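You operate a simulated robot arm through the tools that you are given. There is no shell and no other tool. Be economical: measure what you need, move in short steps, check, and stop when the job is done.

The job below is to be done with a simulated robot arm. You get a single attempt, and the scene is never put back.

Task
Push the white glue tray home, put the lid on the open tub and glue the board in the machine.
Fine: switch on, green button once, switch off when it stops; the board stays on the pad; cover and dial stay.

It is judged by the outcome, as a careful person would: the job done as asked, and still so three seconds after it is handed in. It fails if anything else is knocked over, pushed out of place, dropped, spilled or broken. Lids that push on must go on centred and level and be pressed home; caps that screw on are set level and turned clockwise until they are tight.

Robot
A 7-joint arm with a fingered hand, fixed in place. Base frame: the origin is at the foot of the arm, x ahead of it, y to its left, z up. Lengths are in mm, angles in rad, forces in N, time in s.
With the tool pointing down near the work surface it reaches from about 100 to 880 mm from the base axis. Its first joint turns from -2.007 to 2.007 rad. Payload 5 kg.
The TCP is the grasp point between the finger pads, 32 mm short of the fingertips. In the tool frame z runs along the fingers and y along their closing line. The gripper opens to 160 mm. The gripper's body begins 89 mm behind the TCP. The gripper is a hand of 4 fingers: y runs from the thumb to the fingers, the wrist lies at [0, 0, -267] in the tool frame, and closing takes about 1.5 s.
Orientation is that of the tool frame in the base frame, as a unit quaternion [x, y, z, w]. With the fingers straight down and closing along the base's y, the tool's x points along the base's -x, its y along +y and its z along -z.

Tools
- The arm moves only by the tool arm_command. Its argument "series" is a list of rows, each a list of 3 entries, a list of its own where there are three numbers: the shift along the tool's x, y, z in cm, then the turn, a rotation vector about the tool's x, y, z in rad, then the finger opening in cm, from 0 to 16. In form: [[[x, y, z], [wx, wy, wz], jaw], ...]. A call has 1 to 8 rows; each row shifts and turns the commanded pose from where the row before left it, along the tool's axes as they then stand. A row lasts 0.2 s, in which the tool goes at most 50 mm and 0.15 rad; a call with a longer step from one row to the next is refused whole, and so is a gripper value outside its range. Where a pose cannot be reached the arm comes as near as it can. A force on the tool above 40 N (or 10 N above the force at the start of the call, whichever is more), or a blocked arm, ends the call early, and 0.2 s more pass. The fingers move at their own pace (about 45 mm/s each) and stop on an object; they squeeze with about 25 N. The grip force told is the motor's: it shows also when the fingers shut on nothing. Time passes only in rows, and 0.2 s behind the last, so rows that do not move let the fingers close. The reply holds the time, the measured pose of the TCP, the force on the tool along the base axes, the opening and the grip force, in the units named above and with some noise, with the torque about the TCP (base axes, N m) and any sound that the robot's microphone picked up.
- Cameras (640 x 400 px; columns grow to the right, rows downward): "scene" is fixed at [400.2, -641.8, 1652.7]; the picture's right is [0.93, -0.36, 0.00], its down [-0.25, -0.66, -0.71] and it looks along [0.26, 0.66, -0.70] (base axes); focal length 372 px, centre (320, 200). "wrist" rides on the gripper at [80, -4, -114] in the tool frame; the picture's right is [0.05, 1.00, 0.00], its down [-0.82, 0.04, -0.58] and it looks along [-0.58, 0.03, 0.82] (tool axes); focal length 265 px, centre (320, 200). There is no depth. A picture from a camera that has moved, and an enlarged one, comes with that camera's place and axes in the base frame and with its lens. The place of the scene camera against the robot may be out by one fixed shift of up to 12 mm in any direction.
- get_image(camera): a new picture of that camera. No time passes.
- lift_body(by): slides the trunk up (or, below 0, down) by that many mm; the arm rides with it, the base frame stays. It gives what a move gives, with no picture.
- preshape(shape): the hand has 4 fingers and takes this shape, open, in about a second: jaw (thumb against the fingers, like two jaws); tri (thumb and two fingers); tip (a fingertip pinch); poke (one finger out to press); point (the index stretched); flat (the hand flat); cup (the hand cupped); fist (a fist). The gripper value then closes the fingers along that shape, each until it touches; the sizes above hold for jaw. It gives what a move gives, with no picture.
- inspect(camera, box): a new picture of the part [left, top, right, bottom] of that camera's present view, enlarged. No time passes.
- sign_off(): hands the job in; it is judged then, once.

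Work in short steps. Places have to be worked out from the pictures, the camera data and where the tool is seen: move nearer, look again, correct. Check each grasp and each placing, and mend what went wrong. You have 120 turns and 76 pictures in all, those below and enlarged ones among them. Open the gripper and draw the arm clear of the work before you hand the job in, unless the task says otherwise; then end with one line.

The tools are called by a JSON object that holds its "op" and its "data". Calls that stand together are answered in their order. arm_command: Moves the arm, as the interface text tells. Its arguments: {"type":"object","properties":{"series":{"type":"array","items":{"type":"array"}}},"required":["series"]} The other tools are called the same way: lift_body (by) slides the trunk up or down; preshape (shape) gives the hand a shape; get_image (camera) takes a picture; inspect (camera, box) takes an enlarged picture of a part of a camera's view; sign_off () hands the job in.

At the start:

```text
clock: 0.0
eef_pos: [733.0, -63.7, 1223.1]
ee_rot: [0.0, 1.0, 0.0, -0.001]
force: [0.7, -0.5, -0.8]
moment: [0.0, -0.01, -0.02]
gripper_width: 159.7
finger_force: 0.1
shape: jaw
trunk travel left (down, up): [-600.0, 390.0]
```

scene: 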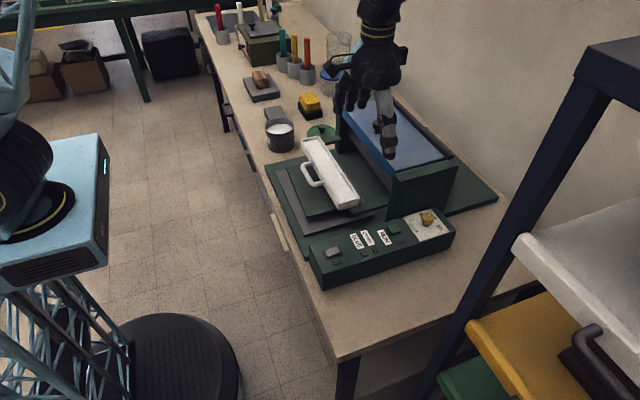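
wrist: 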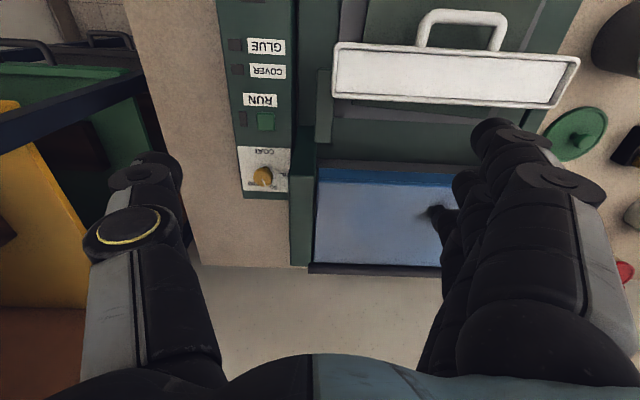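

I start by enlarging the machine and tub area of the scene view.

{"op": "inspect", "data": {"camera": "scene", "box": [250, 100, 510, 300]}}

{"op": "inspect", "data": {"camera": "wrist", "box": [200, 0, 640, 275]}}

```text
2.00 times, centred on (380, 200) of scene
camera zoom: at [400.2, -641.8, 1652.7], right [0.93, -0.36, 0.0], down [-0.25, -0.66, -0.71], along [0.26, 0.66, -0.7], focal length 743 px, centre (200, 200)
```

zoom: 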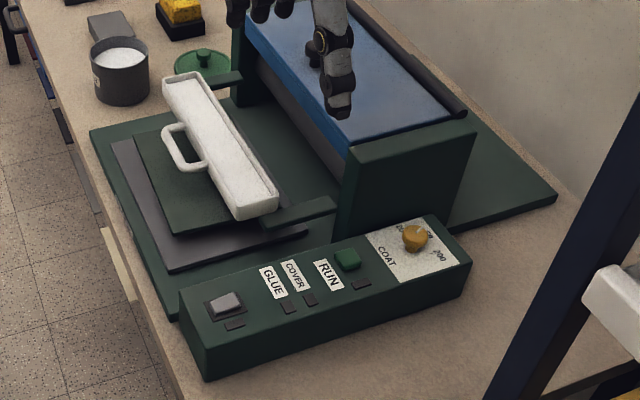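

```text
1.45 times, centred on (420, 138) of wrist
camera zoom: at [653.0, -68.6, 1335.3], right [-0.05, 1.0, 0.0], down [0.82, 0.04, 0.58], along [0.58, 0.03, -0.82], focal length 386 px, centre (174, 291)
```

zoom: 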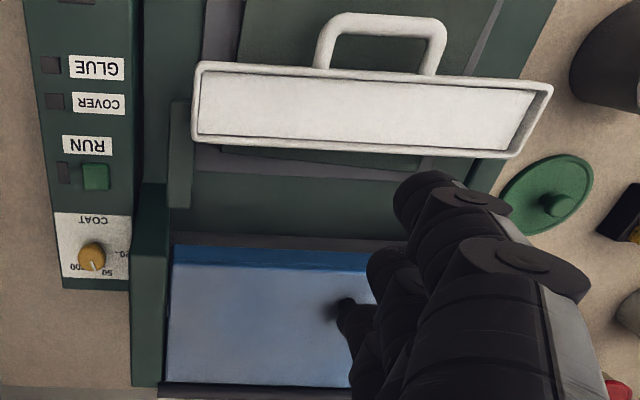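

Triangulating between the two cameras puts the table top near z≈890, the knob near (880,-153,955) and the lid near (810,390). I draw the hand back for a full wrist view of the work.

{"op": "arm_command", "data": {"series": [[[4.5, 1.5, 0], [0, 0, 0], 16], [[4.5, 1.5, 0], [0, 0, 0], 16], [[4.5, 1.5, 0], [0, 0, 0], 16], [[4.5, 1.5, 0], [0, 0, 0], 16], [[4.5, 1.5, 0], [0, 0, 0], 16], [[4.5, 1.5, 0], [0, 0, 0], 16]]}}

{"op": "get_image", "data": {"camera": "wrist"}}

{"op": "get_image", "data": {"camera": "scene"}}

```text
clock: 1.4
eef_pos: [463.0, 25.7, 1222.9]
ee_rot: [0.001, 1.0, 0.0, 0.001]
force: [0.6, 0.7, 1.5]
moment: [0.01, -0.07, -0.02]
gripper_width: 160.0
finger_force: 0.0
shape: jaw
trunk travel left (down, up): [-600.0, 390.0]
```

```text
71 pictures are left
camera wrist: at [381.2, 20.9, 1335.7], right [-0.05, 1.0, 0.0], down [0.81, 0.04, 0.58], along [0.58, 0.03, -0.82], focal length 265 px, centre (320, 200)
```

wrist: 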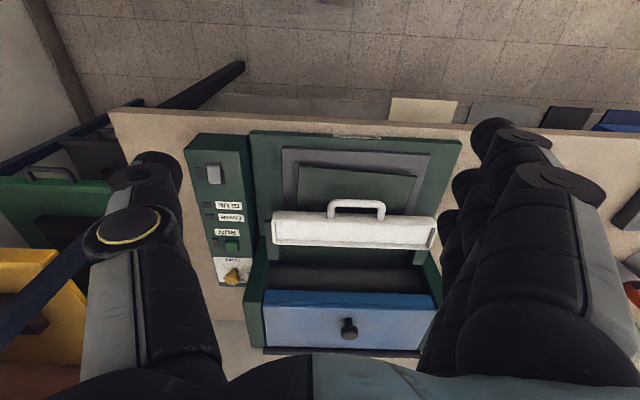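

```text
70 pictures are left
```

scene: 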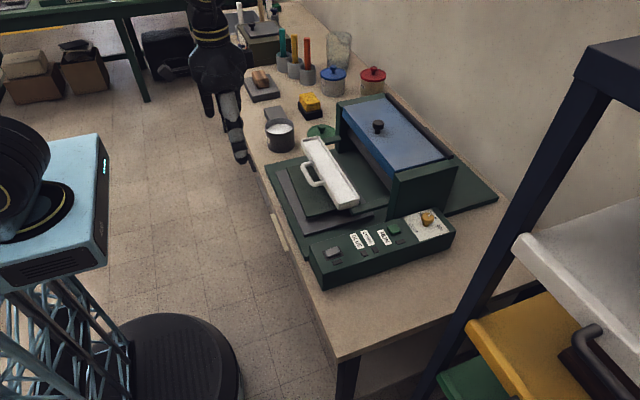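

The machine is aligned with the base axes, with the tray in front of the covered roller section. Next I take a closer view of the tub and lid.

{"op": "arm_command", "data": {"series": [[[-1.2, 4.5, 1], [0, 0, 0], 16], [[-1.2, 4.5, 1], [0, 0, 0], 16], [[-1.2, 4.5, 1], [0, 0, 0], 16], [[-1.2, 4.5, 1], [0, 0, 0], 16], [[-1.2, 4.5, 1], [0, 0, 0], 16], [[-1.2, 4.5, 1], [0, 0, 0], 16], [[-1.2, 4.5, 1], [0, 0, 0], 16], [[-1.2, 4.5, 1], [0, 0, 0], 16]]}}

{"op": "get_image", "data": {"camera": "wrist"}}

```text
clock: 3.2
eef_pos: [559.5, 389.0, 1139.8]
ee_rot: [0.0, 1.0, 0.0, 0.0]
force: [-0.1, 1.0, -0.4]
moment: [-0.05, -0.02, -0.01]
gripper_width: 160.0
finger_force: 0.0
shape: jaw
trunk travel left (down, up): [-600.0, 390.0]
```

```text
69 pictures are left
camera wrist: at [478.2, 385.5, 1253.3], right [-0.05, 1.0, 0.0], down [0.82, 0.04, 0.58], along [0.58, 0.03, -0.82], focal length 265 px, centre (320, 200)
```

wrist: 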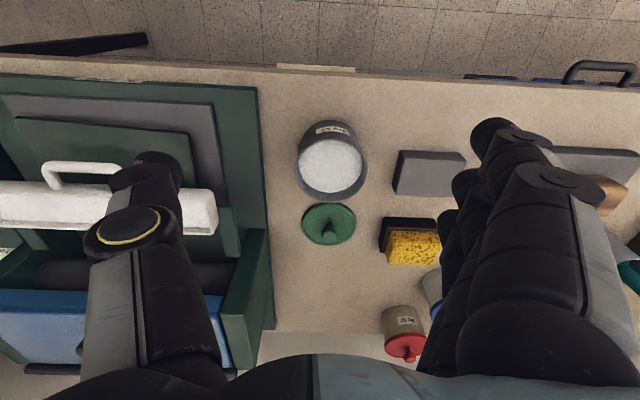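

Lid triangulates to about (816,421,855), so the table is near z≈850. I move closer above the tub and lid for a second viewpoint.

{"op": "arm_command", "data": {"series": [[[-4.5, 0.9, 2], [0, 0, 0], 16], [[-4.5, 0.9, 2], [0, 0, 0], 16], [[-4.5, 0.9, 2], [0, 0, 0], 16]]}}

{"op": "get_image", "data": {"camera": "wrist"}}

{"op": "inspect", "data": {"camera": "scene", "box": [240, 60, 400, 160]}}

```text
clock: 4.0
eef_pos: [694.1, 412.8, 1080.6]
ee_rot: [-0.001, 1.0, -0.001, 0.0]
force: [0.9, -0.7, 0.4]
moment: [0.02, 0.0, -0.02]
gripper_width: 160.2
finger_force: 0.1
shape: jaw
trunk travel left (down, up): [-600.0, 390.0]
```

```text
68 pictures are left
camera wrist: at [613.3, 408.9, 1194.0], right [-0.05, 1.0, 0.0], down [0.82, 0.04, 0.58], along [0.58, 0.03, -0.82], focal length 265 px, centre (320, 200)
```

wrist: 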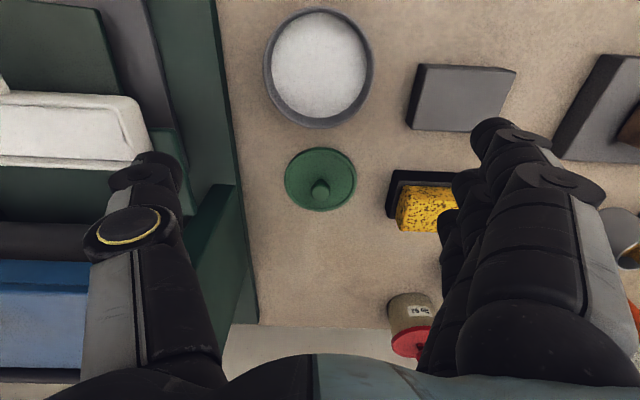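

```text
4.00 times, centred on (320, 110) of scene
camera zoom: at [400.2, -641.8, 1652.7], right [0.93, -0.36, 0.0], down [-0.25, -0.66, -0.71], along [0.26, 0.66, -0.7], focal length 1486 px, centre (320, 560)
```

zoom: 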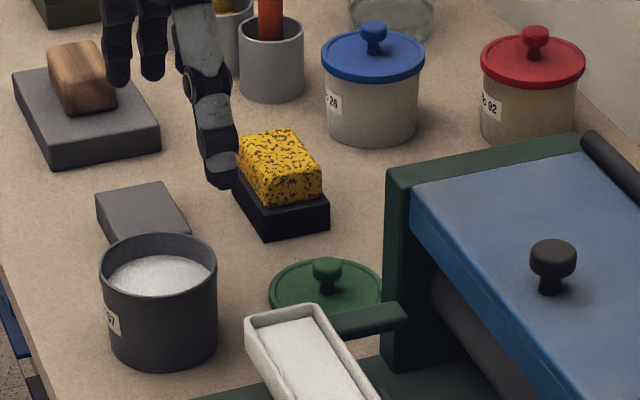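

Tub rim is at about (655,410,921), ⌀≈103; the lid is at (817,420,~855), ⌀≈105, with a mushroom knob. I move above the lid to test the reach, with the fingers narrowed.

{"op": "arm_command", "data": {"series": [[[-4.1, 0.25, 1], [0, 0, 0], 8], [[-4.1, 0.25, 1], [0, 0, 0], 7], [[-4.1, 0.27, 1], [0, 0, 0], 6], [[0, 0, 1], [0, 0, 0], 6], [[0, 0, 1], [0, 0, 0], 6], [[0, 0, 1], [0, 0, 0], 6], [[0, 0, 0], [0, 0, 0], 6], [[0, 0, 0], [0, 0, 0], 6]]}}

{"op": "get_image", "data": {"camera": "wrist"}}

```text
clock: 5.8
eef_pos: [817.1, 419.4, 1020.3]
ee_rot: [0.0, 1.0, -0.001, 0.0]
force: [0.3, 0.9, 0.0]
moment: [-0.01, 0.03, -0.01]
gripper_width: 60.7
finger_force: 0.0
shape: jaw
trunk travel left (down, up): [-600.0, 390.0]
```

```text
66 pictures are left
camera wrist: at [736.6, 415.6, 1134.2], right [-0.05, 1.0, 0.0], down [0.82, 0.04, 0.58], along [0.58, 0.03, -0.82], focal length 265 px, centre (320, 200)
```

wrist: 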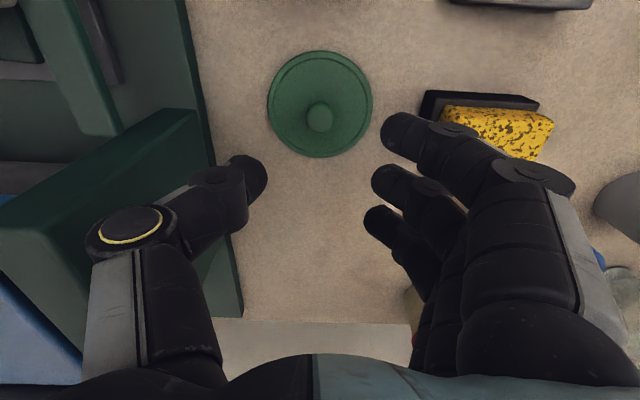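

Reach is fine here. The lid refines to about (813,420), disc z≈860. I go lower and look again.

{"op": "arm_command", "data": {"series": [[[0.4, 0.1, 2], [0, 0, 0], 6], [[0, 0, 2], [0, 0, 0], 6], [[0, 0, 2], [0, 0, 0], 6], [[0, 0, 1.5], [0, 0, 0], 6], [[0, 0, 0], [0, 0, 0], 6]]}}

{"op": "get_image", "data": {"camera": "wrist"}}

{"op": "inspect", "data": {"camera": "scene", "box": [260, 60, 420, 160]}}

```text
clock: 7.0
eef_pos: [813.9, 421.4, 947.0]
ee_rot: [0.001, 1.0, 0.001, 0.0]
force: [0.1, -0.4, 0.2]
moment: [0.0, 0.04, -0.01]
gripper_width: 60.4
finger_force: 0.1
shape: jaw
trunk travel left (down, up): [-600.0, 390.0]
```

```text
65 pictures are left
camera wrist: at [732.7, 417.6, 1060.2], right [-0.05, 1.0, 0.0], down [0.82, 0.04, 0.58], along [0.58, 0.03, -0.82], focal length 265 px, centre (320, 200)
```

wrist: 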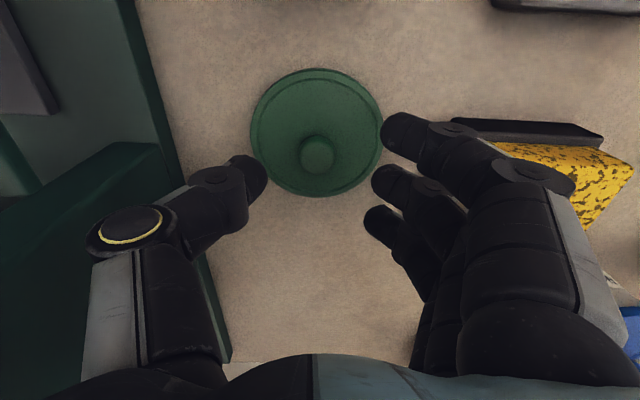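

```text
4.00 times, centred on (340, 110) of scene
camera zoom: at [400.2, -641.8, 1652.7], right [0.93, -0.36, 0.0], down [-0.25, -0.66, -0.71], along [0.26, 0.66, -0.7], focal length 1486 px, centre (240, 560)
```

zoom: 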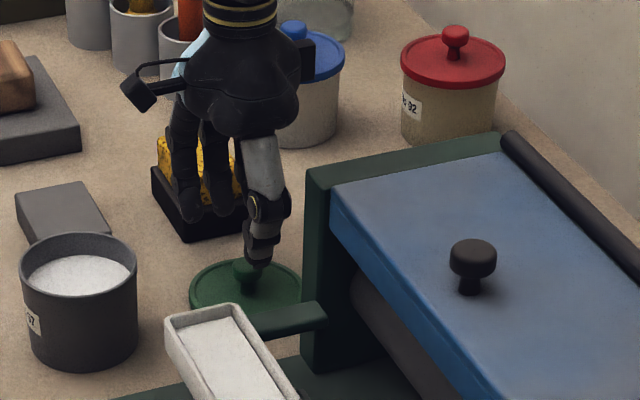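

The knob is centred under the hand at about (814,420). I descend with the tips just above the lid disc, then close.

{"op": "arm_command", "data": {"series": [[[0, -0.1, 2], [0, 0, 0], 6], [[0, 0, 2], [0, 0, 0], 6], [[0, 0, 1.2], [0, 0, 0], 6], [[0, 0, 0], [0, 0, 0], 6]]}}

{"op": "get_image", "data": {"camera": "wrist"}}

```text
clock: 8.0
eef_pos: [813.5, 420.5, 895.1]
ee_rot: [0.0, 1.0, -0.001, 0.0]
force: [-0.1, 1.0, 0.0]
moment: [0.01, -0.03, 0.02]
gripper_width: 60.4
finger_force: 0.0
shape: jaw
trunk travel left (down, up): [-600.0, 390.0]
```

```text
63 pictures are left
camera wrist: at [733.2, 416.1, 1008.9], right [-0.05, 1.0, 0.0], down [0.82, 0.04, 0.58], along [0.58, 0.03, -0.82], focal length 265 px, centre (320, 200)
```

wrist: 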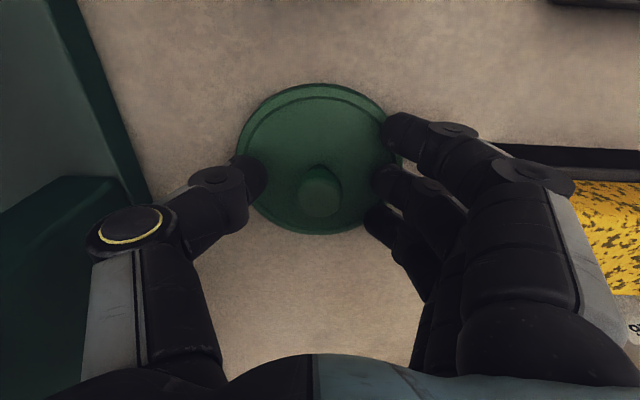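

Knob top is at z≈885 with the tips about 20 mm below it, so I close.

{"op": "arm_command", "data": {"series": [[[0, 0, 0.3], [0, 0, 0], 4], [[0, 0, 0], [0, 0, 0], 2], [[0, 0, 0], [0, 0, 0], 0], [[0, 0, 0], [0, 0, 0], 0], [[0, 0, 0], [0, 0, 0], 0], [[0, 0, 0], [0, 0, 0], 0], [[0, 0, 0], [0, 0, 0], 0]]}}

{"op": "get_image", "data": {"camera": "wrist"}}

```text
clock: 9.6
eef_pos: [813.4, 419.9, 893.2]
ee_rot: [0.0, 1.0, -0.001, 0.0]
force: [-0.4, -2.5, 5.1]
moment: [0.1, 0.01, 0.01]
gripper_width: 10.2
finger_force: 24.7
shape: jaw
trunk travel left (down, up): [-600.0, 390.0]
```

```text
62 pictures are left
camera wrist: at [732.7, 415.6, 1006.3], right [-0.05, 1.0, 0.0], down [0.82, 0.04, 0.58], along [0.58, 0.03, -0.82], focal length 265 px, centre (320, 200)
```

wrist: 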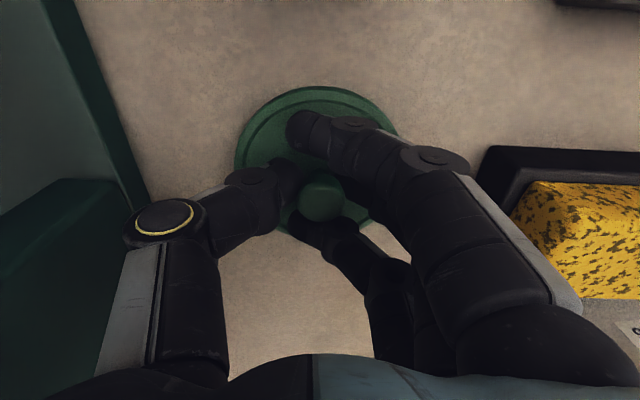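

The fingers hold the neck beneath the mushroom head (opening 10 mm, 25 N). I lift slightly and check that it hangs level.

{"op": "arm_command", "data": {"series": [[[0, 0, -1], [0, 0, 0], 0], [[0, 0, -1.5], [0, 0, 0], 0], [[0, 0, -2], [0, 0, 0], 0], [[0, 0, -2], [0, 0, 0], 0], [[0, 0, -2], [0, 0, 0], 0], [[0, 0, -2], [0, 0, 0], 0], [[0, 0, 0], [0, 0, 0], 0]]}}

{"op": "get_image", "data": {"camera": "wrist"}}

{"op": "inspect", "data": {"camera": "scene", "box": [260, 60, 420, 160]}}

```text
clock: 11.2
eef_pos: [813.9, 418.9, 996.8]
ee_rot: [0.0, 1.0, -0.002, 0.0]
force: [0.9, 0.4, -1.2]
moment: [-0.04, 0.01, 0.01]
gripper_width: 9.3
finger_force: 24.9
shape: jaw
trunk travel left (down, up): [-600.0, 390.0]
```

```text
61 pictures are left
camera wrist: at [732.5, 415.3, 1110.5], right [-0.05, 1.0, 0.0], down [0.82, 0.04, 0.58], along [0.58, 0.03, -0.82], focal length 265 px, centre (320, 200)
```

wrist: 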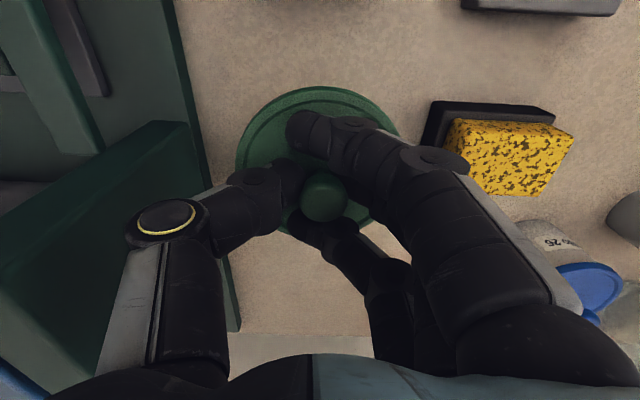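

```text
4.00 times, centred on (340, 110) of scene
camera zoom: at [400.2, -641.8, 1652.7], right [0.93, -0.36, 0.0], down [-0.25, -0.66, -0.71], along [0.26, 0.66, -0.7], focal length 1486 px, centre (240, 560)
```

zoom: 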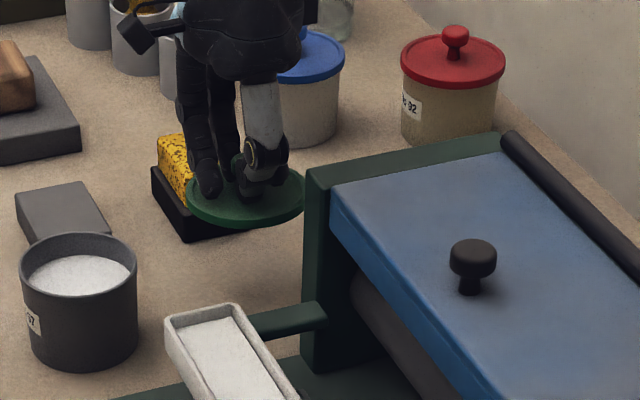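

The lid hangs level and centred under the TCP. I carry it above the tub.

{"op": "arm_command", "data": {"series": [[[3, 0, -2], [0, 0, 0], 0], [[4, -0.2, -2], [0, 0, 0], 0], [[4, -0.3, 0], [0, 0, 0], 0], [[3, -0.2, 0], [0, 0, 0], 0], [[1.85, -0.2, 0], [0, 0, 0], 0], [[0, 0, 0], [0, 0, 0], 0]]}}

{"op": "get_image", "data": {"camera": "wrist"}}

{"op": "inspect", "data": {"camera": "scene", "box": [220, 60, 380, 160]}}

```text
clock: 12.6
eef_pos: [653.6, 412.7, 1038.0]
ee_rot: [0.0, 1.0, -0.001, 0.0]
force: [0.0, -0.2, -0.5]
moment: [0.0, -0.01, 0.01]
gripper_width: 9.4
finger_force: 25.2
shape: jaw
trunk travel left (down, up): [-600.0, 390.0]
```

```text
59 pictures are left
camera wrist: at [573.9, 407.2, 1150.8], right [-0.05, 1.0, 0.0], down [0.82, 0.04, 0.58], along [0.58, 0.03, -0.82], focal length 265 px, centre (320, 200)
```

wrist: 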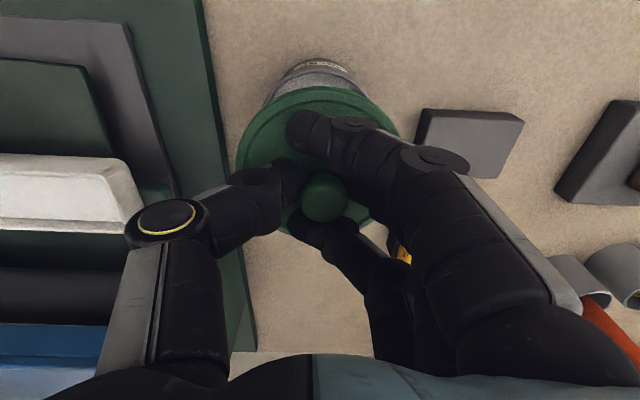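

```text
4.00 times, centred on (300, 110) of scene
camera zoom: at [400.2, -641.8, 1652.7], right [0.93, -0.36, 0.0], down [-0.25, -0.66, -0.71], along [0.26, 0.66, -0.7], focal length 1486 px, centre (400, 560)
```

zoom: 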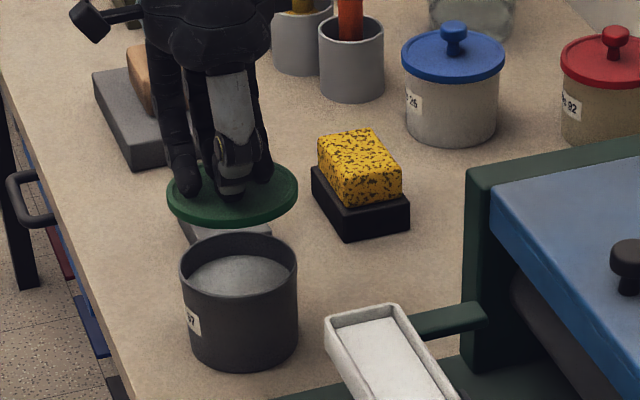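

Scene and wrist estimates of x differ by a few mm, so I lower the lid to just above the rim and compare edges directly.

{"op": "arm_command", "data": {"series": [[[0, 0, 1.5], [0, 0, 0], 0], [[-0.1, -0.1, 1.5], [0, 0, 0], 0], [[0, 0, 1.5], [0, 0, 0], 0], [[0, 0, 0], [0, 0, 0], 0]]}}

{"op": "inspect", "data": {"camera": "wrist", "box": [220, 40, 420, 165]}}

{"op": "inspect", "data": {"camera": "scene", "box": [240, 90, 320, 140]}}

```text
clock: 13.6
eef_pos: [655.9, 411.6, 991.9]
ee_rot: [0.0, 1.0, -0.001, 0.001]
force: [0.0, -0.1, 0.2]
moment: [0.01, 0.02, 0.01]
gripper_width: 8.9
finger_force: 24.8
shape: jaw
trunk travel left (down, up): [-600.0, 390.0]
```

```text
3.20 times, centred on (320, 102) of wrist
camera zoom: at [574.3, 407.3, 1104.8], right [-0.05, 1.0, 0.0], down [0.82, 0.04, 0.58], along [0.58, 0.03, -0.82], focal length 849 px, centre (320, 512)
```

zoom: 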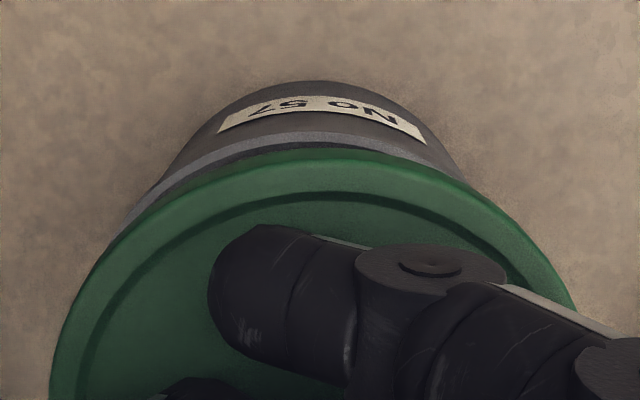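

```text
8.00 times, centred on (280, 115) of scene
camera zoom: at [400.2, -641.8, 1652.7], right [0.93, -0.36, 0.0], down [-0.25, -0.66, -0.71], along [0.26, 0.66, -0.7], focal length 2973 px, centre (640, 880)
```

zoom: 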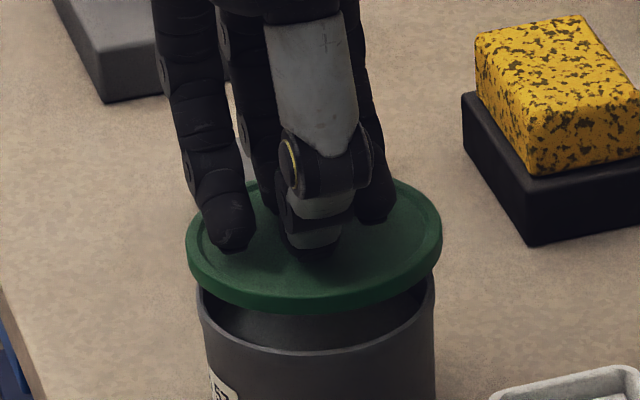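

After depth correction the lid and tub centres agree within about 1 mm in both views. I lower it gently until it makes contact.

{"op": "arm_command", "data": {"series": [[[0, 0, 0.7], [0, 0, 0], 0], [[0, 0, 0.5], [0, 0, 0], 0], [[0, 0, 0.3], [0, 0, 0], 0], [[0, 0, 0.2], [0, 0, 0], 0], [[0, 0, 0], [0, 0, 0], 0]]}}

{"op": "inspect", "data": {"camera": "wrist", "box": [220, 40, 420, 165]}}

{"op": "inspect", "data": {"camera": "scene", "box": [240, 90, 320, 140]}}

```text
clock: 14.8
eef_pos: [656.3, 410.9, 973.3]
ee_rot: [-0.001, 1.0, -0.001, -0.001]
force: [0.3, 0.4, -0.7]
moment: [0.0, -0.02, -0.01]
gripper_width: 9.4
finger_force: 25.6
shape: jaw
trunk travel left (down, up): [-600.0, 390.0]
```

```text
3.20 times, centred on (320, 102) of wrist
camera zoom: at [575.3, 406.6, 1087.8], right [-0.05, 1.0, 0.0], down [0.82, 0.04, 0.58], along [0.58, 0.03, -0.82], focal length 849 px, centre (320, 512)
```

zoom: 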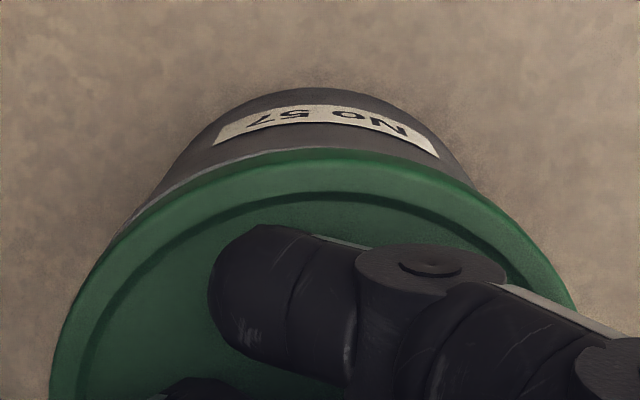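

```text
8.00 times, centred on (280, 115) of scene
camera zoom: at [400.2, -641.8, 1652.7], right [0.93, -0.36, 0.0], down [-0.25, -0.66, -0.71], along [0.26, 0.66, -0.7], focal length 2973 px, centre (640, 880)
```

zoom: 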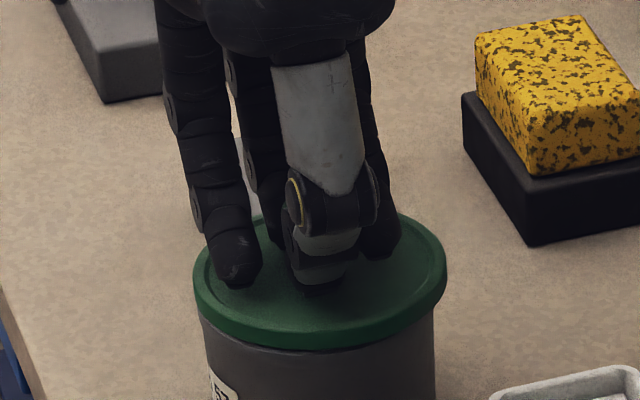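

No contact yet. Both views now agree the lid needs about 2.5 mm toward −x and 1.5 mm toward −y, so I correct that and check again.

{"op": "arm_command", "data": {"series": [[[0.25, -0.15, 0], [0, 0, 0], 0], [[0, 0, 0], [0, 0, 0], 0], [[0, 0, 0.2], [0, 0, 0], 0], [[0, 0, 0], [0, 0, 0], 0]]}}

{"op": "inspect", "data": {"camera": "wrist", "box": [220, 40, 420, 165]}}

{"op": "inspect", "data": {"camera": "scene", "box": [240, 90, 320, 140]}}

```text
clock: 15.8
eef_pos: [654.3, 409.7, 970.8]
ee_rot: [0.0, 1.0, 0.0, 0.0]
force: [0.5, 0.6, -0.7]
moment: [0.02, -0.03, -0.03]
gripper_width: 9.2
finger_force: 24.8
shape: jaw
trunk travel left (down, up): [-600.0, 390.0]
```

```text
3.20 times, centred on (320, 102) of wrist
camera zoom: at [572.7, 404.9, 1085.5], right [-0.05, 1.0, 0.0], down [0.82, 0.04, 0.58], along [0.58, 0.03, -0.82], focal length 849 px, centre (320, 512)
```

zoom: 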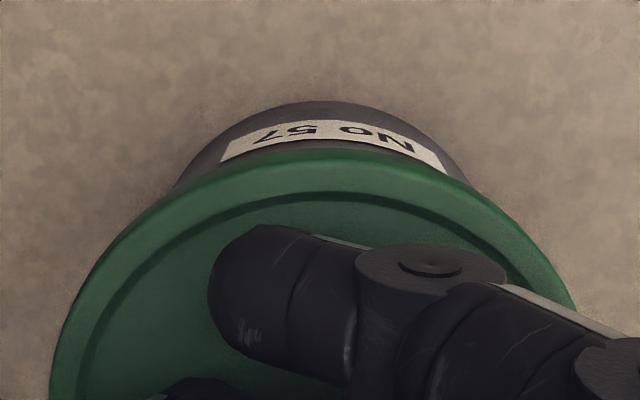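

```text
8.00 times, centred on (280, 115) of scene
camera zoom: at [400.2, -641.8, 1652.7], right [0.93, -0.36, 0.0], down [-0.25, -0.66, -0.71], along [0.26, 0.66, -0.7], focal length 2973 px, centre (640, 880)
```

zoom: 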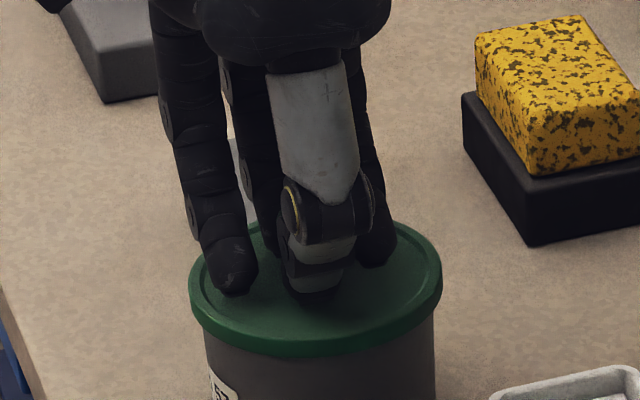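

Now centred in both views. I go down in small steps to press it on.

{"op": "arm_command", "data": {"series": [[[0, 0, 0.2], [0, 0, 0], 0], [[0, 0, 0.2], [0, 0, 0], 0], [[0, 0, 0.2], [0, 0, 0], 0], [[0, 0, 0.2], [0, 0, 0], 0], [[0, 0, 0], [0, 0, 0], 0]]}}

{"op": "inspect", "data": {"camera": "scene", "box": [240, 90, 320, 140]}}

```text
clock: 17.0
eef_pos: [652.4, 409.0, 967.0]
ee_rot: [0.0, 1.0, 0.001, 0.001]
force: [-2.9, -1.1, 33.3]
moment: [0.44, 0.15, 0.0]
gripper_width: 10.9
finger_force: 24.9
shape: jaw
trunk travel left (down, up): [-600.0, 390.0]
heard: snap
```

```text
8.00 times, centred on (280, 115) of scene
camera zoom: at [400.2, -641.8, 1652.7], right [0.93, -0.36, 0.0], down [-0.25, -0.66, -0.71], along [0.26, 0.66, -0.7], focal length 2973 px, centre (640, 880)
```

zoom: 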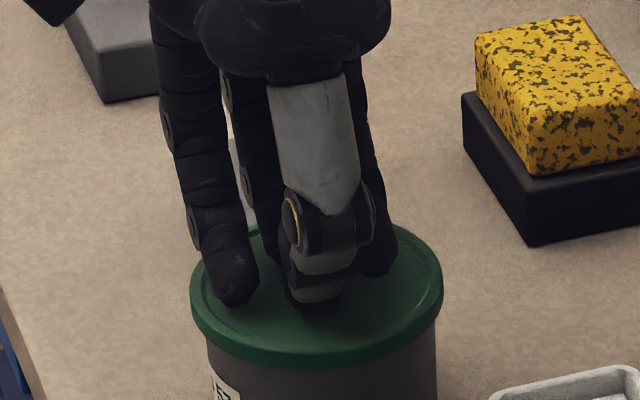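

A snap was heard and the lid looks level. I relax the pressure, open, and rise clear.

{"op": "arm_command", "data": {"series": [[[0, 0, -0.4], [0, 0, 0], 0], [[0, 0, 0], [0, 0, 0], 2], [[0, 0, 0], [0, 0, 0], 4], [[0, 0, 0], [0, 0, 0], 5], [[0, 0, 0], [0, 0, 0], 5], [[0, 0, -3], [0, 0, 0], 5], [[0, 0, -4], [0, 0, 0], 5], [[0, 0, -4], [0, 0, 0], 5]]}}

{"op": "get_image", "data": {"camera": "wrist"}}

{"op": "inspect", "data": {"camera": "scene", "box": [240, 90, 320, 140]}}

```text
clock: 18.8
eef_pos: [653.5, 408.5, 1079.9]
ee_rot: [-0.001, 1.0, -0.001, 0.001]
force: [-0.1, 0.4, -0.1]
moment: [-0.01, 0.01, 0.0]
gripper_width: 49.3
finger_force: 0.0
shape: jaw
trunk travel left (down, up): [-600.0, 390.0]
```

```text
50 pictures are left
camera wrist: at [572.3, 403.3, 1193.1], right [-0.05, 1.0, 0.0], down [0.82, 0.04, 0.58], along [0.58, 0.03, -0.82], focal length 265 px, centre (320, 200)
```

wrist: 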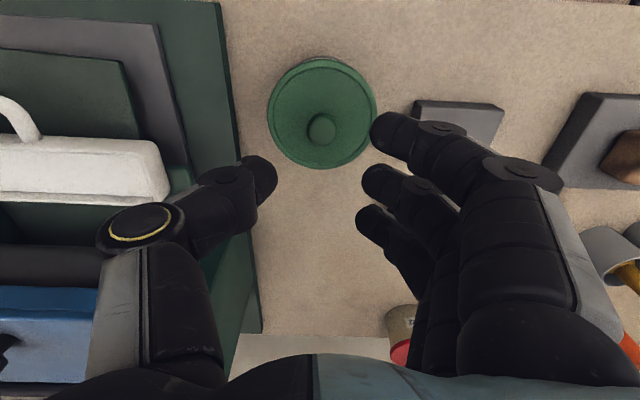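

```text
8.00 times, centred on (280, 115) of scene
camera zoom: at [400.2, -641.8, 1652.7], right [0.93, -0.36, 0.0], down [-0.25, -0.66, -0.71], along [0.26, 0.66, -0.7], focal length 2973 px, centre (640, 880)
```

zoom: 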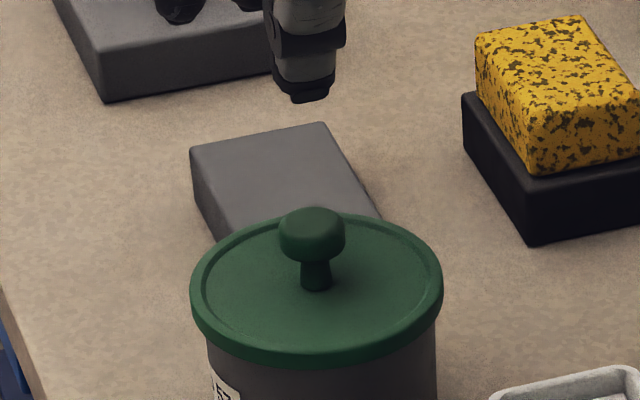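

The lid is seated level. Now I move in front of the machine to measure the tray.

{"op": "arm_command", "data": {"series": [[[1.8, -4.2, -0.5], [0, 0, 0], 5], [[1.8, -4.2, -0.5], [0, 0, 0], 5], [[1.8, -4.2, -0.5], [0, 0, 0], 5], [[1.8, -4.2, -0.5], [0, 0, 0], 4], [[1.8, -4.2, -0.5], [0, 0, 0], 3], [[1.8, -4.2, -0.5], [0, 0, 0], 2], [[1.8, -4.2, 0], [0, 0, 0], 0], [[0, -1.2, 0], [0, 0, 0], 0]]}}

{"op": "get_image", "data": {"camera": "wrist"}}

```text
clock: 20.6
eef_pos: [528.9, 102.3, 1111.0]
ee_rot: [0.0, 1.0, 0.0, 0.0]
force: [-0.2, -0.5, 0.3]
moment: [0.03, 0.01, -0.02]
gripper_width: 0.1
finger_force: 16.3
shape: jaw
trunk travel left (down, up): [-600.0, 390.0]
```

```text
48 pictures are left
camera wrist: at [447.7, 97.9, 1223.1], right [-0.05, 1.0, 0.0], down [0.82, 0.04, 0.58], along [0.58, 0.03, -0.82], focal length 265 px, centre (320, 200)
```

wrist: 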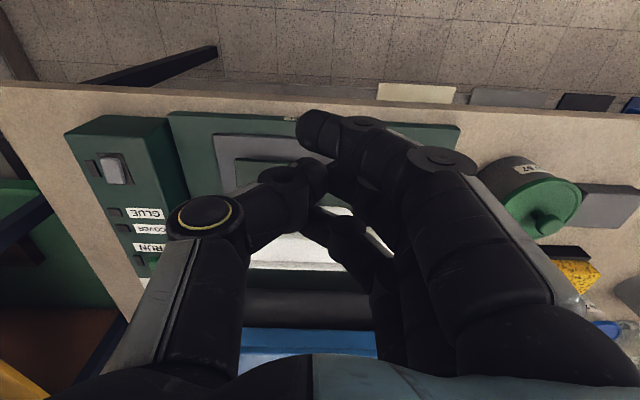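

The closed hand blocks the view. I switch to the poke shape, which I need for the buttons anyway and which can also push the tray handle, and see where the finger sits.

{"op": "preshape", "data": {"shape": "poke"}}

{"op": "get_image", "data": {"camera": "wrist"}}

{"op": "inspect", "data": {"camera": "scene", "box": [200, 60, 440, 210]}}

```text
clock: 21.5
eef_pos: [528.1, 101.7, 1109.7]
ee_rot: [0.0, 1.0, 0.0, -0.001]
force: [-0.1, -0.5, 0.5]
moment: [0.01, -0.01, 0.0]
gripper_width: 0.0
finger_force: 0.0
shape: poke
trunk travel left (down, up): [-600.0, 390.0]
```

```text
47 pictures are left
camera wrist: at [447.9, 98.0, 1223.1], right [-0.05, 1.0, 0.0], down [0.82, 0.04, 0.58], along [0.58, 0.03, -0.82], focal length 265 px, centre (320, 200)
```

wrist: 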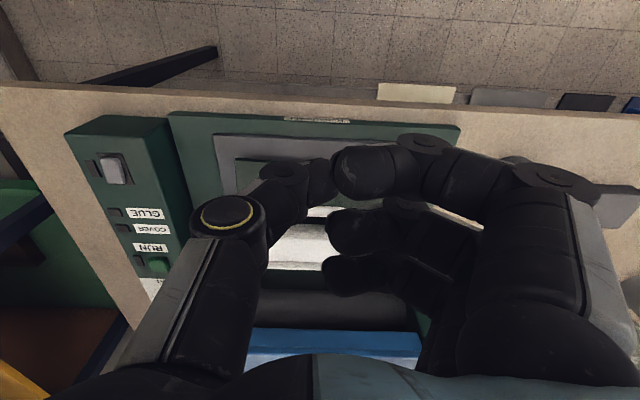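

```text
2.67 times, centred on (320, 135) of scene
camera zoom: at [400.2, -641.8, 1652.7], right [0.93, -0.36, 0.0], down [-0.25, -0.66, -0.71], along [0.26, 0.66, -0.7], focal length 991 px, centre (320, 373)
```

zoom: 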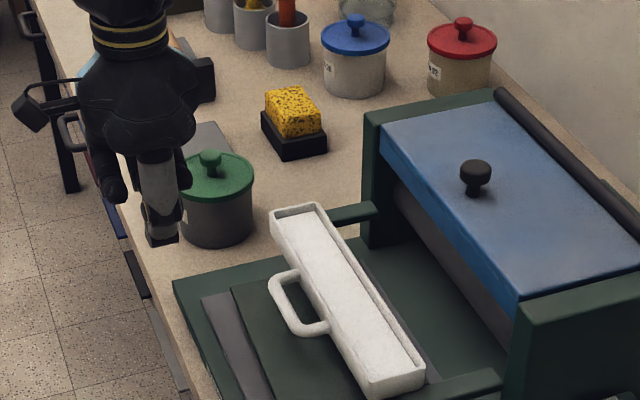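

In the poke shape the thumb is the extended finger, centred on the TCP with its tip about 25–30 mm beyond it. The tray's handle bar is near (646,100,960), so I lower the finger in front of it.

{"op": "arm_command", "data": {"series": [[[-2.5, 0, 3], [0, 0, 0], 0], [[-2.5, 0, 3], [0, 0, 0], 0], [[-1.5, 0, 3], [0, 0, 0], 0], [[0, 0, 2.5], [0, 0, 0], 0], [[0, 0, 2], [0, 0, 0], 0], [[0, 0, 0], [0, 0, 0], 0]]}}

{"op": "get_image", "data": {"camera": "wrist"}}

{"op": "inspect", "data": {"camera": "scene", "box": [250, 100, 410, 200]}}

```text
clock: 22.9
eef_pos: [594.3, 102.4, 974.8]
ee_rot: [0.0, 1.0, 0.0, 0.0]
force: [-0.5, 0.2, -0.9]
moment: [-0.01, 0.0, -0.03]
gripper_width: 6.9
finger_force: 0.1
shape: jaw
trunk travel left (down, up): [-600.0, 390.0]
```

```text
45 pictures are left
camera wrist: at [512.4, 97.4, 1088.2], right [-0.05, 1.0, 0.0], down [0.82, 0.04, 0.58], along [0.58, 0.03, -0.82], focal length 265 px, centre (320, 200)
```

wrist: 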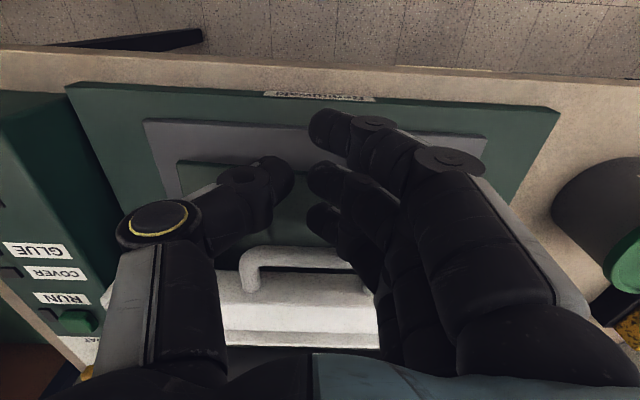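

```text
4.00 times, centred on (330, 150) of scene
camera zoom: at [400.2, -641.8, 1652.7], right [0.93, -0.36, 0.0], down [-0.25, -0.66, -0.71], along [0.26, 0.66, -0.7], focal length 1486 px, centre (280, 400)
```

zoom: 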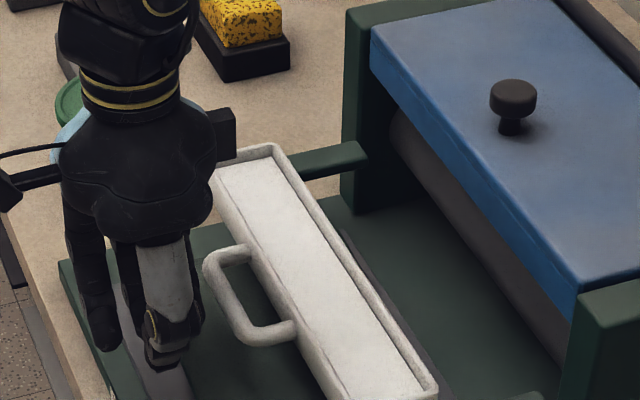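

The hand went back to the closed jaw, which works fine for pushing: the fingertips (z≈943) are just in front of the handle bar (x≈640, z≈960). I drop slightly and push +x in short steps.

{"op": "arm_command", "data": {"series": [[[0, 0.1, 0.6], [0, 0, 0], 0], [[-1, 0, 0], [0, 0, 0], 0], [[-1, 0, 0], [0, 0, 0], 0], [[-1, 0, 0], [0, 0, 0], 0], [[-1, 0, 0], [0, 0, 0], 0], [[0, 0, 0], [0, 0, 0], 0]]}}

{"op": "inspect", "data": {"camera": "scene", "box": [250, 100, 410, 200]}}

```text
clock: 24.3
eef_pos: [634.0, 103.4, 968.9]
ee_rot: [0.0, 1.0, -0.001, 0.0]
force: [-1.4, -0.2, -1.2]
moment: [-0.01, 0.06, 0.04]
gripper_width: 0.1
finger_force: 24.9
shape: jaw
trunk travel left (down, up): [-600.0, 390.0]
```

```text
4.00 times, centred on (330, 150) of scene
camera zoom: at [400.2, -641.8, 1652.7], right [0.93, -0.36, 0.0], down [-0.25, -0.66, -0.71], along [0.26, 0.66, -0.7], focal length 1486 px, centre (280, 400)
```

zoom: 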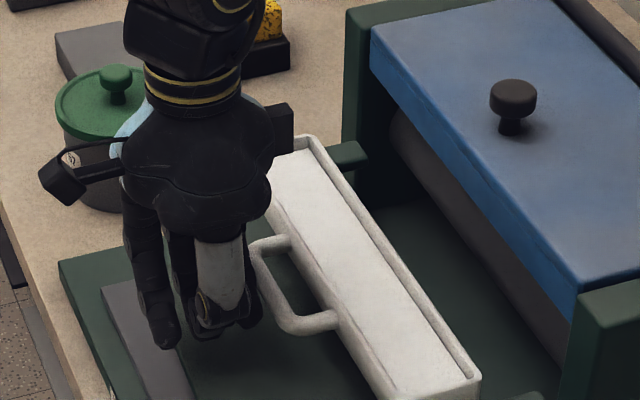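

The tray is sliding square with little force, so I keep pushing.

{"op": "arm_command", "data": {"series": [[[-1, 0, 0], [0, 0, 0], 0], [[-1, 0, 0], [0, 0, 0], 0], [[-1, 0, 0], [0, 0, 0], 0], [[-0.5, 0, 0], [0, 0, 0], 0], [[-0.5, 0, 0], [0, 0, 0], 0], [[0, 0, 0], [0, 0, 0], 0]]}}

{"op": "inspect", "data": {"camera": "scene", "box": [260, 110, 460, 235]}}

```text
clock: 25.7
eef_pos: [672.6, 103.5, 967.3]
ee_rot: [0.001, 1.0, 0.0, 0.0]
force: [-0.8, 0.0, -0.4]
moment: [0.04, 0.0, -0.01]
gripper_width: 0.0
finger_force: 25.5
shape: jaw
trunk travel left (down, up): [-600.0, 390.0]
```

```text
3.20 times, centred on (360, 172) of scene
camera zoom: at [400.2, -641.8, 1652.7], right [0.93, -0.36, 0.0], down [-0.25, -0.66, -0.71], along [0.26, 0.66, -0.7], focal length 1189 px, centre (192, 288)
```

zoom: 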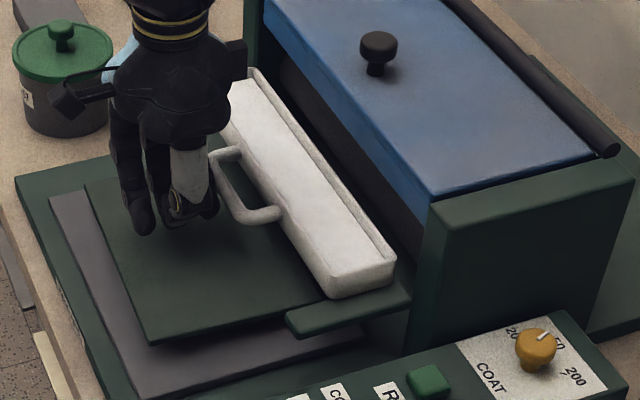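

Still sliding freely toward the roller; I continue carefully.

{"op": "arm_command", "data": {"series": [[[-0.6, 0, 0], [0, 0, 0], 0], [[-0.6, 0, 0], [0, 0, 0], 0], [[-0.6, 0, 0], [0, 0, 0], 0], [[-0.6, 0, 0], [0, 0, 0], 0], [[-0.5, 0, 0], [0, 0, 0], 0], [[-0.4, 0, 0], [0, 0, 0], 0], [[0, 0, 0], [0, 0, 0], 0]]}}

{"op": "inspect", "data": {"camera": "scene", "box": [260, 110, 460, 235]}}

```text
clock: 27.4
eef_pos: [699.2, 105.6, 966.8]
ee_rot: [0.0, 1.0, -0.001, -0.006]
force: [-20.5, 2.3, 9.5]
moment: [0.08, -0.3, 0.32]
gripper_width: 0.1
finger_force: 24.7
shape: jaw
trunk travel left (down, up): [-600.0, 390.0]
stopped in row 7: the force on the tool passed its limit at 41 N (the readings are from after the stop); the commanded pose is now the measured one
```

```text
3.20 times, centred on (360, 172) of scene
camera zoom: at [400.2, -641.8, 1652.7], right [0.93, -0.36, 0.0], down [-0.25, -0.66, -0.71], along [0.26, 0.66, -0.7], focal length 1189 px, centre (192, 288)
```

zoom: 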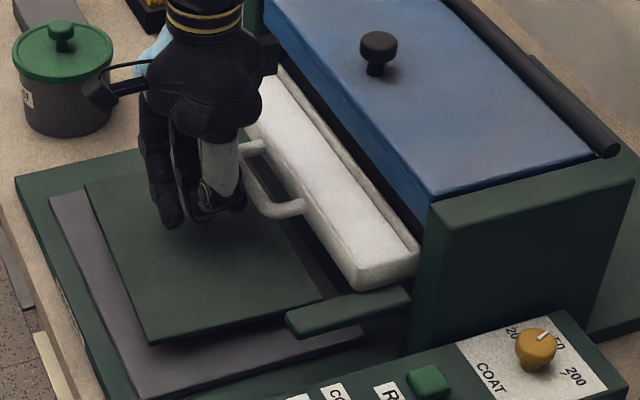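

The tray came up hard against its stop (41 N) and sits square. I back off and rise, heading for a look at the control panel.

{"op": "arm_command", "data": {"series": [[[2, 0, 0], [0, 0, 0], 0], [[4, 0, 0], [0, 0, 0], 0], [[4, 0, -3], [0, 0, 0], 0], [[2, -3, -4], [0, 0, 0], 0], [[2, -4.5, -2], [0, 0, 0], 0], [[3, -4.5, 0], [0, 0, 0], 0], [[3, -4, 0], [0, 0, 0], 0], [[0, -2, 0], [0, 0, 0], 0]]}}

{"op": "preshape", "data": {"shape": "poke"}}

{"op": "get_image", "data": {"camera": "wrist"}}

{"op": "get_image", "data": {"camera": "scene"}}

```text
refused: row 4 steps farther than a row can; nothing moved
```

```text
clock: 28.3
eef_pos: [704.3, 104.3, 966.1]
ee_rot: [-0.001, 1.0, -0.002, -0.003]
force: [0.0, -0.4, -0.3]
moment: [-0.03, 0.0, 0.01]
gripper_width: 0.1
finger_force: 0.1
shape: poke
trunk travel left (down, up): [-600.0, 390.0]
```

```text
40 pictures are left
camera wrist: at [623.4, 99.4, 1080.3], right [-0.05, 1.0, 0.0], down [0.82, 0.04, 0.57], along [0.57, 0.03, -0.82], focal length 265 px, centre (320, 200)
```

wrist: 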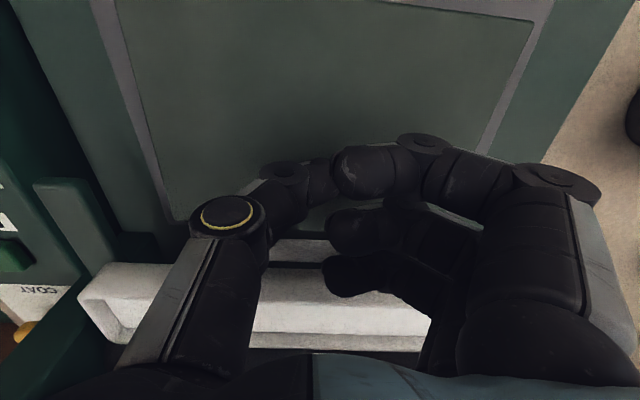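

```text
39 pictures are left
```

scene: 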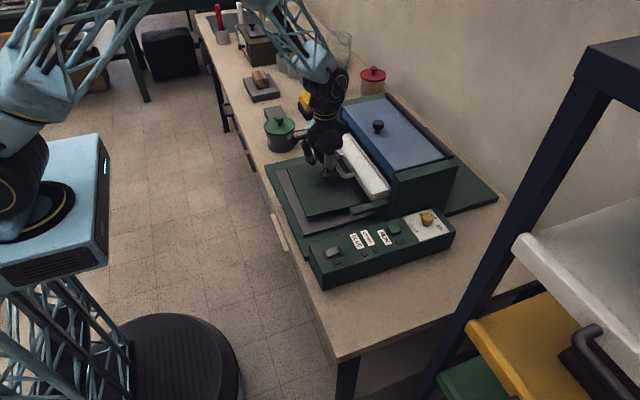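

The retreat was refused (step too long) but nothing was disturbed. I repeat it with legal steps.

{"op": "arm_command", "data": {"series": [[[2, 0, 0], [0, 0, 0], 0], [[4, 0, 0], [0, 0, 0], 0], [[4, 0, -2], [0, 0, 0], 0], [[2, -2, -3.5], [0, 0, 0], 0], [[2, -3, -3], [0, 0, 0], 0], [[2, -4, -1], [0, 0, 0], 0], [[2, -4, -1], [0, 0, 0], 0], [[2, -4, -1], [0, 0, 0], 0]]}}

{"op": "preshape", "data": {"shape": "poke"}}

{"op": "arm_command", "data": {"series": [[[0, -3, 0], [0, 0, 0], 16], [[0, -4, 0], [0, 0, 0], 16]]}}

{"op": "get_image", "data": {"camera": "wrist"}}

```text
clock: 30.1
eef_pos: [501.5, -68.1, 1084.9]
ee_rot: [-0.002, 1.0, -0.001, -0.002]
force: [0.8, 0.6, 0.0]
moment: [-0.01, -0.01, 0.04]
gripper_width: 1.8
finger_force: 0.1
shape: jaw
trunk travel left (down, up): [-600.0, 390.0]
```

```text
clock: 31.0
eef_pos: [502.1, -66.6, 1085.2]
ee_rot: [-0.002, 1.0, -0.001, -0.004]
force: [0.2, -0.6, 0.2]
moment: [0.01, -0.02, 0.01]
gripper_width: 0.0
finger_force: 0.2
shape: poke
trunk travel left (down, up): [-600.0, 390.0]
```

```text
clock: 31.6
eef_pos: [503.4, -138.0, 1083.7]
ee_rot: [-0.001, 1.0, -0.001, -0.004]
force: [-0.7, -0.2, 0.1]
moment: [0.03, 0.0, 0.02]
gripper_width: 0.0
finger_force: 0.0
shape: poke
trunk travel left (down, up): [-600.0, 390.0]
```

```text
38 pictures are left
camera wrist: at [423.7, -141.3, 1197.5], right [-0.05, 1.0, 0.0], down [0.82, 0.04, 0.57], along [0.57, 0.03, -0.82], focal length 265 px, centre (320, 200)
```

wrist: 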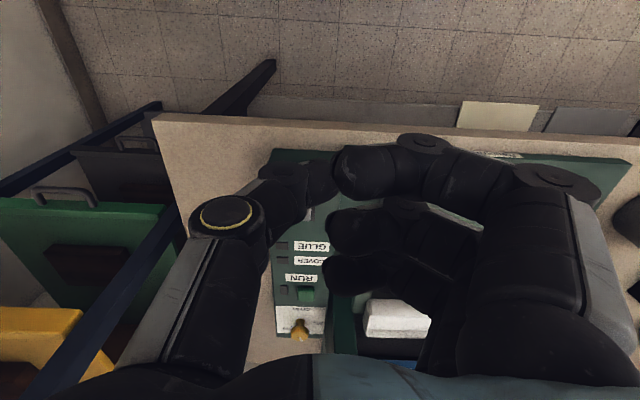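

Value 16 holds the poke shape. Triangulation puts the power switch near (625,-154,924) and the green button near (789,-146,934). I move above the switch and look.

{"op": "arm_command", "data": {"series": [[[-3, -0.4, 1.8], [0, 0, 0], 16], [[-3, -0.4, 1.8], [0, 0, 0], 16], [[-3, -0.4, 1.8], [0, 0, 0], 16], [[-2, -0.4, 1.8], [0, 0, 0], 16], [[0, 0, 0], [0, 0, 0], 16]]}}

{"op": "get_image", "data": {"camera": "wrist"}}

{"op": "inspect", "data": {"camera": "scene", "box": [290, 180, 450, 280]}}

```text
clock: 32.8
eef_pos: [614.5, -152.2, 1010.4]
ee_rot: [-0.001, 1.0, 0.0, -0.003]
force: [-0.2, 0.1, -0.5]
moment: [0.0, 0.01, 0.02]
gripper_width: 0.2
finger_force: 0.0
shape: poke
trunk travel left (down, up): [-600.0, 390.0]
```

```text
37 pictures are left
camera wrist: at [533.4, -156.3, 1124.6], right [-0.05, 1.0, 0.0], down [0.82, 0.04, 0.57], along [0.57, 0.03, -0.82], focal length 265 px, centre (320, 200)
```

wrist: 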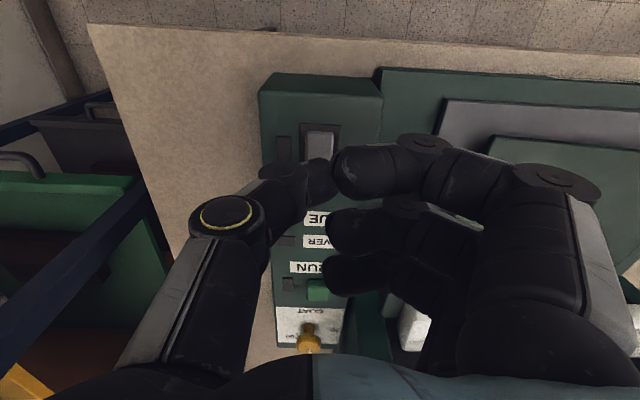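

```text
4.00 times, centred on (370, 230) of scene
camera zoom: at [400.2, -641.8, 1652.7], right [0.93, -0.36, 0.0], down [-0.25, -0.66, -0.71], along [0.26, 0.66, -0.7], focal length 1486 px, centre (120, 80)
```

zoom: 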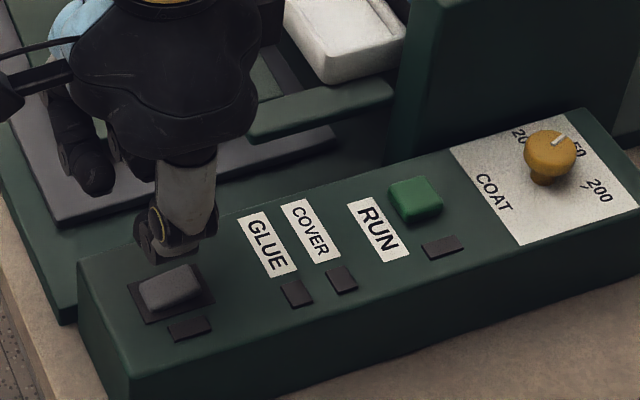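

The switch is almost under the finger, at about (616,-151). I enlarge it to see which way it rocks.

{"op": "inspect", "data": {"camera": "wrist", "box": [270, 100, 370, 163]}}

{"op": "inspect", "data": {"camera": "scene", "box": [310, 235, 358, 265]}}

```text
6.35 times, centred on (320, 132) of wrist
camera zoom: at [533.4, -156.3, 1124.6], right [-0.05, 1.0, 0.0], down [0.82, 0.04, 0.57], along [0.57, 0.03, -0.82], focal length 1685 px, centre (320, 635)
```

zoom: 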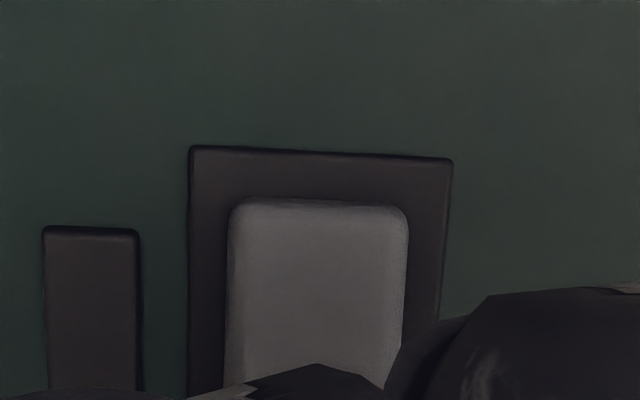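

```text
13.33 times, centred on (334, 250) of scene
camera zoom: at [400.2, -641.8, 1652.7], right [0.93, -0.36, 0.0], down [-0.25, -0.66, -0.71], along [0.26, 0.66, -0.7], focal length 4954 px, centre (133, -467)
```

zoom: 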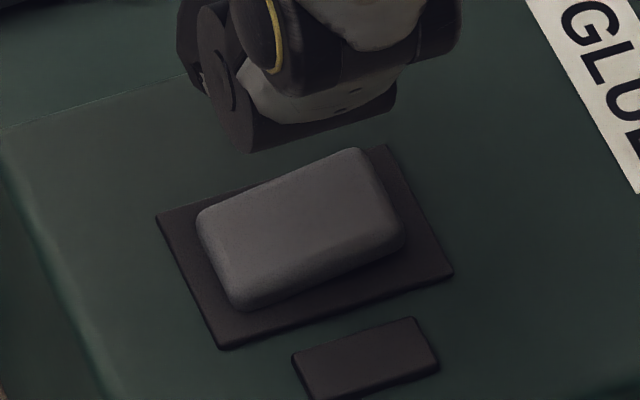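

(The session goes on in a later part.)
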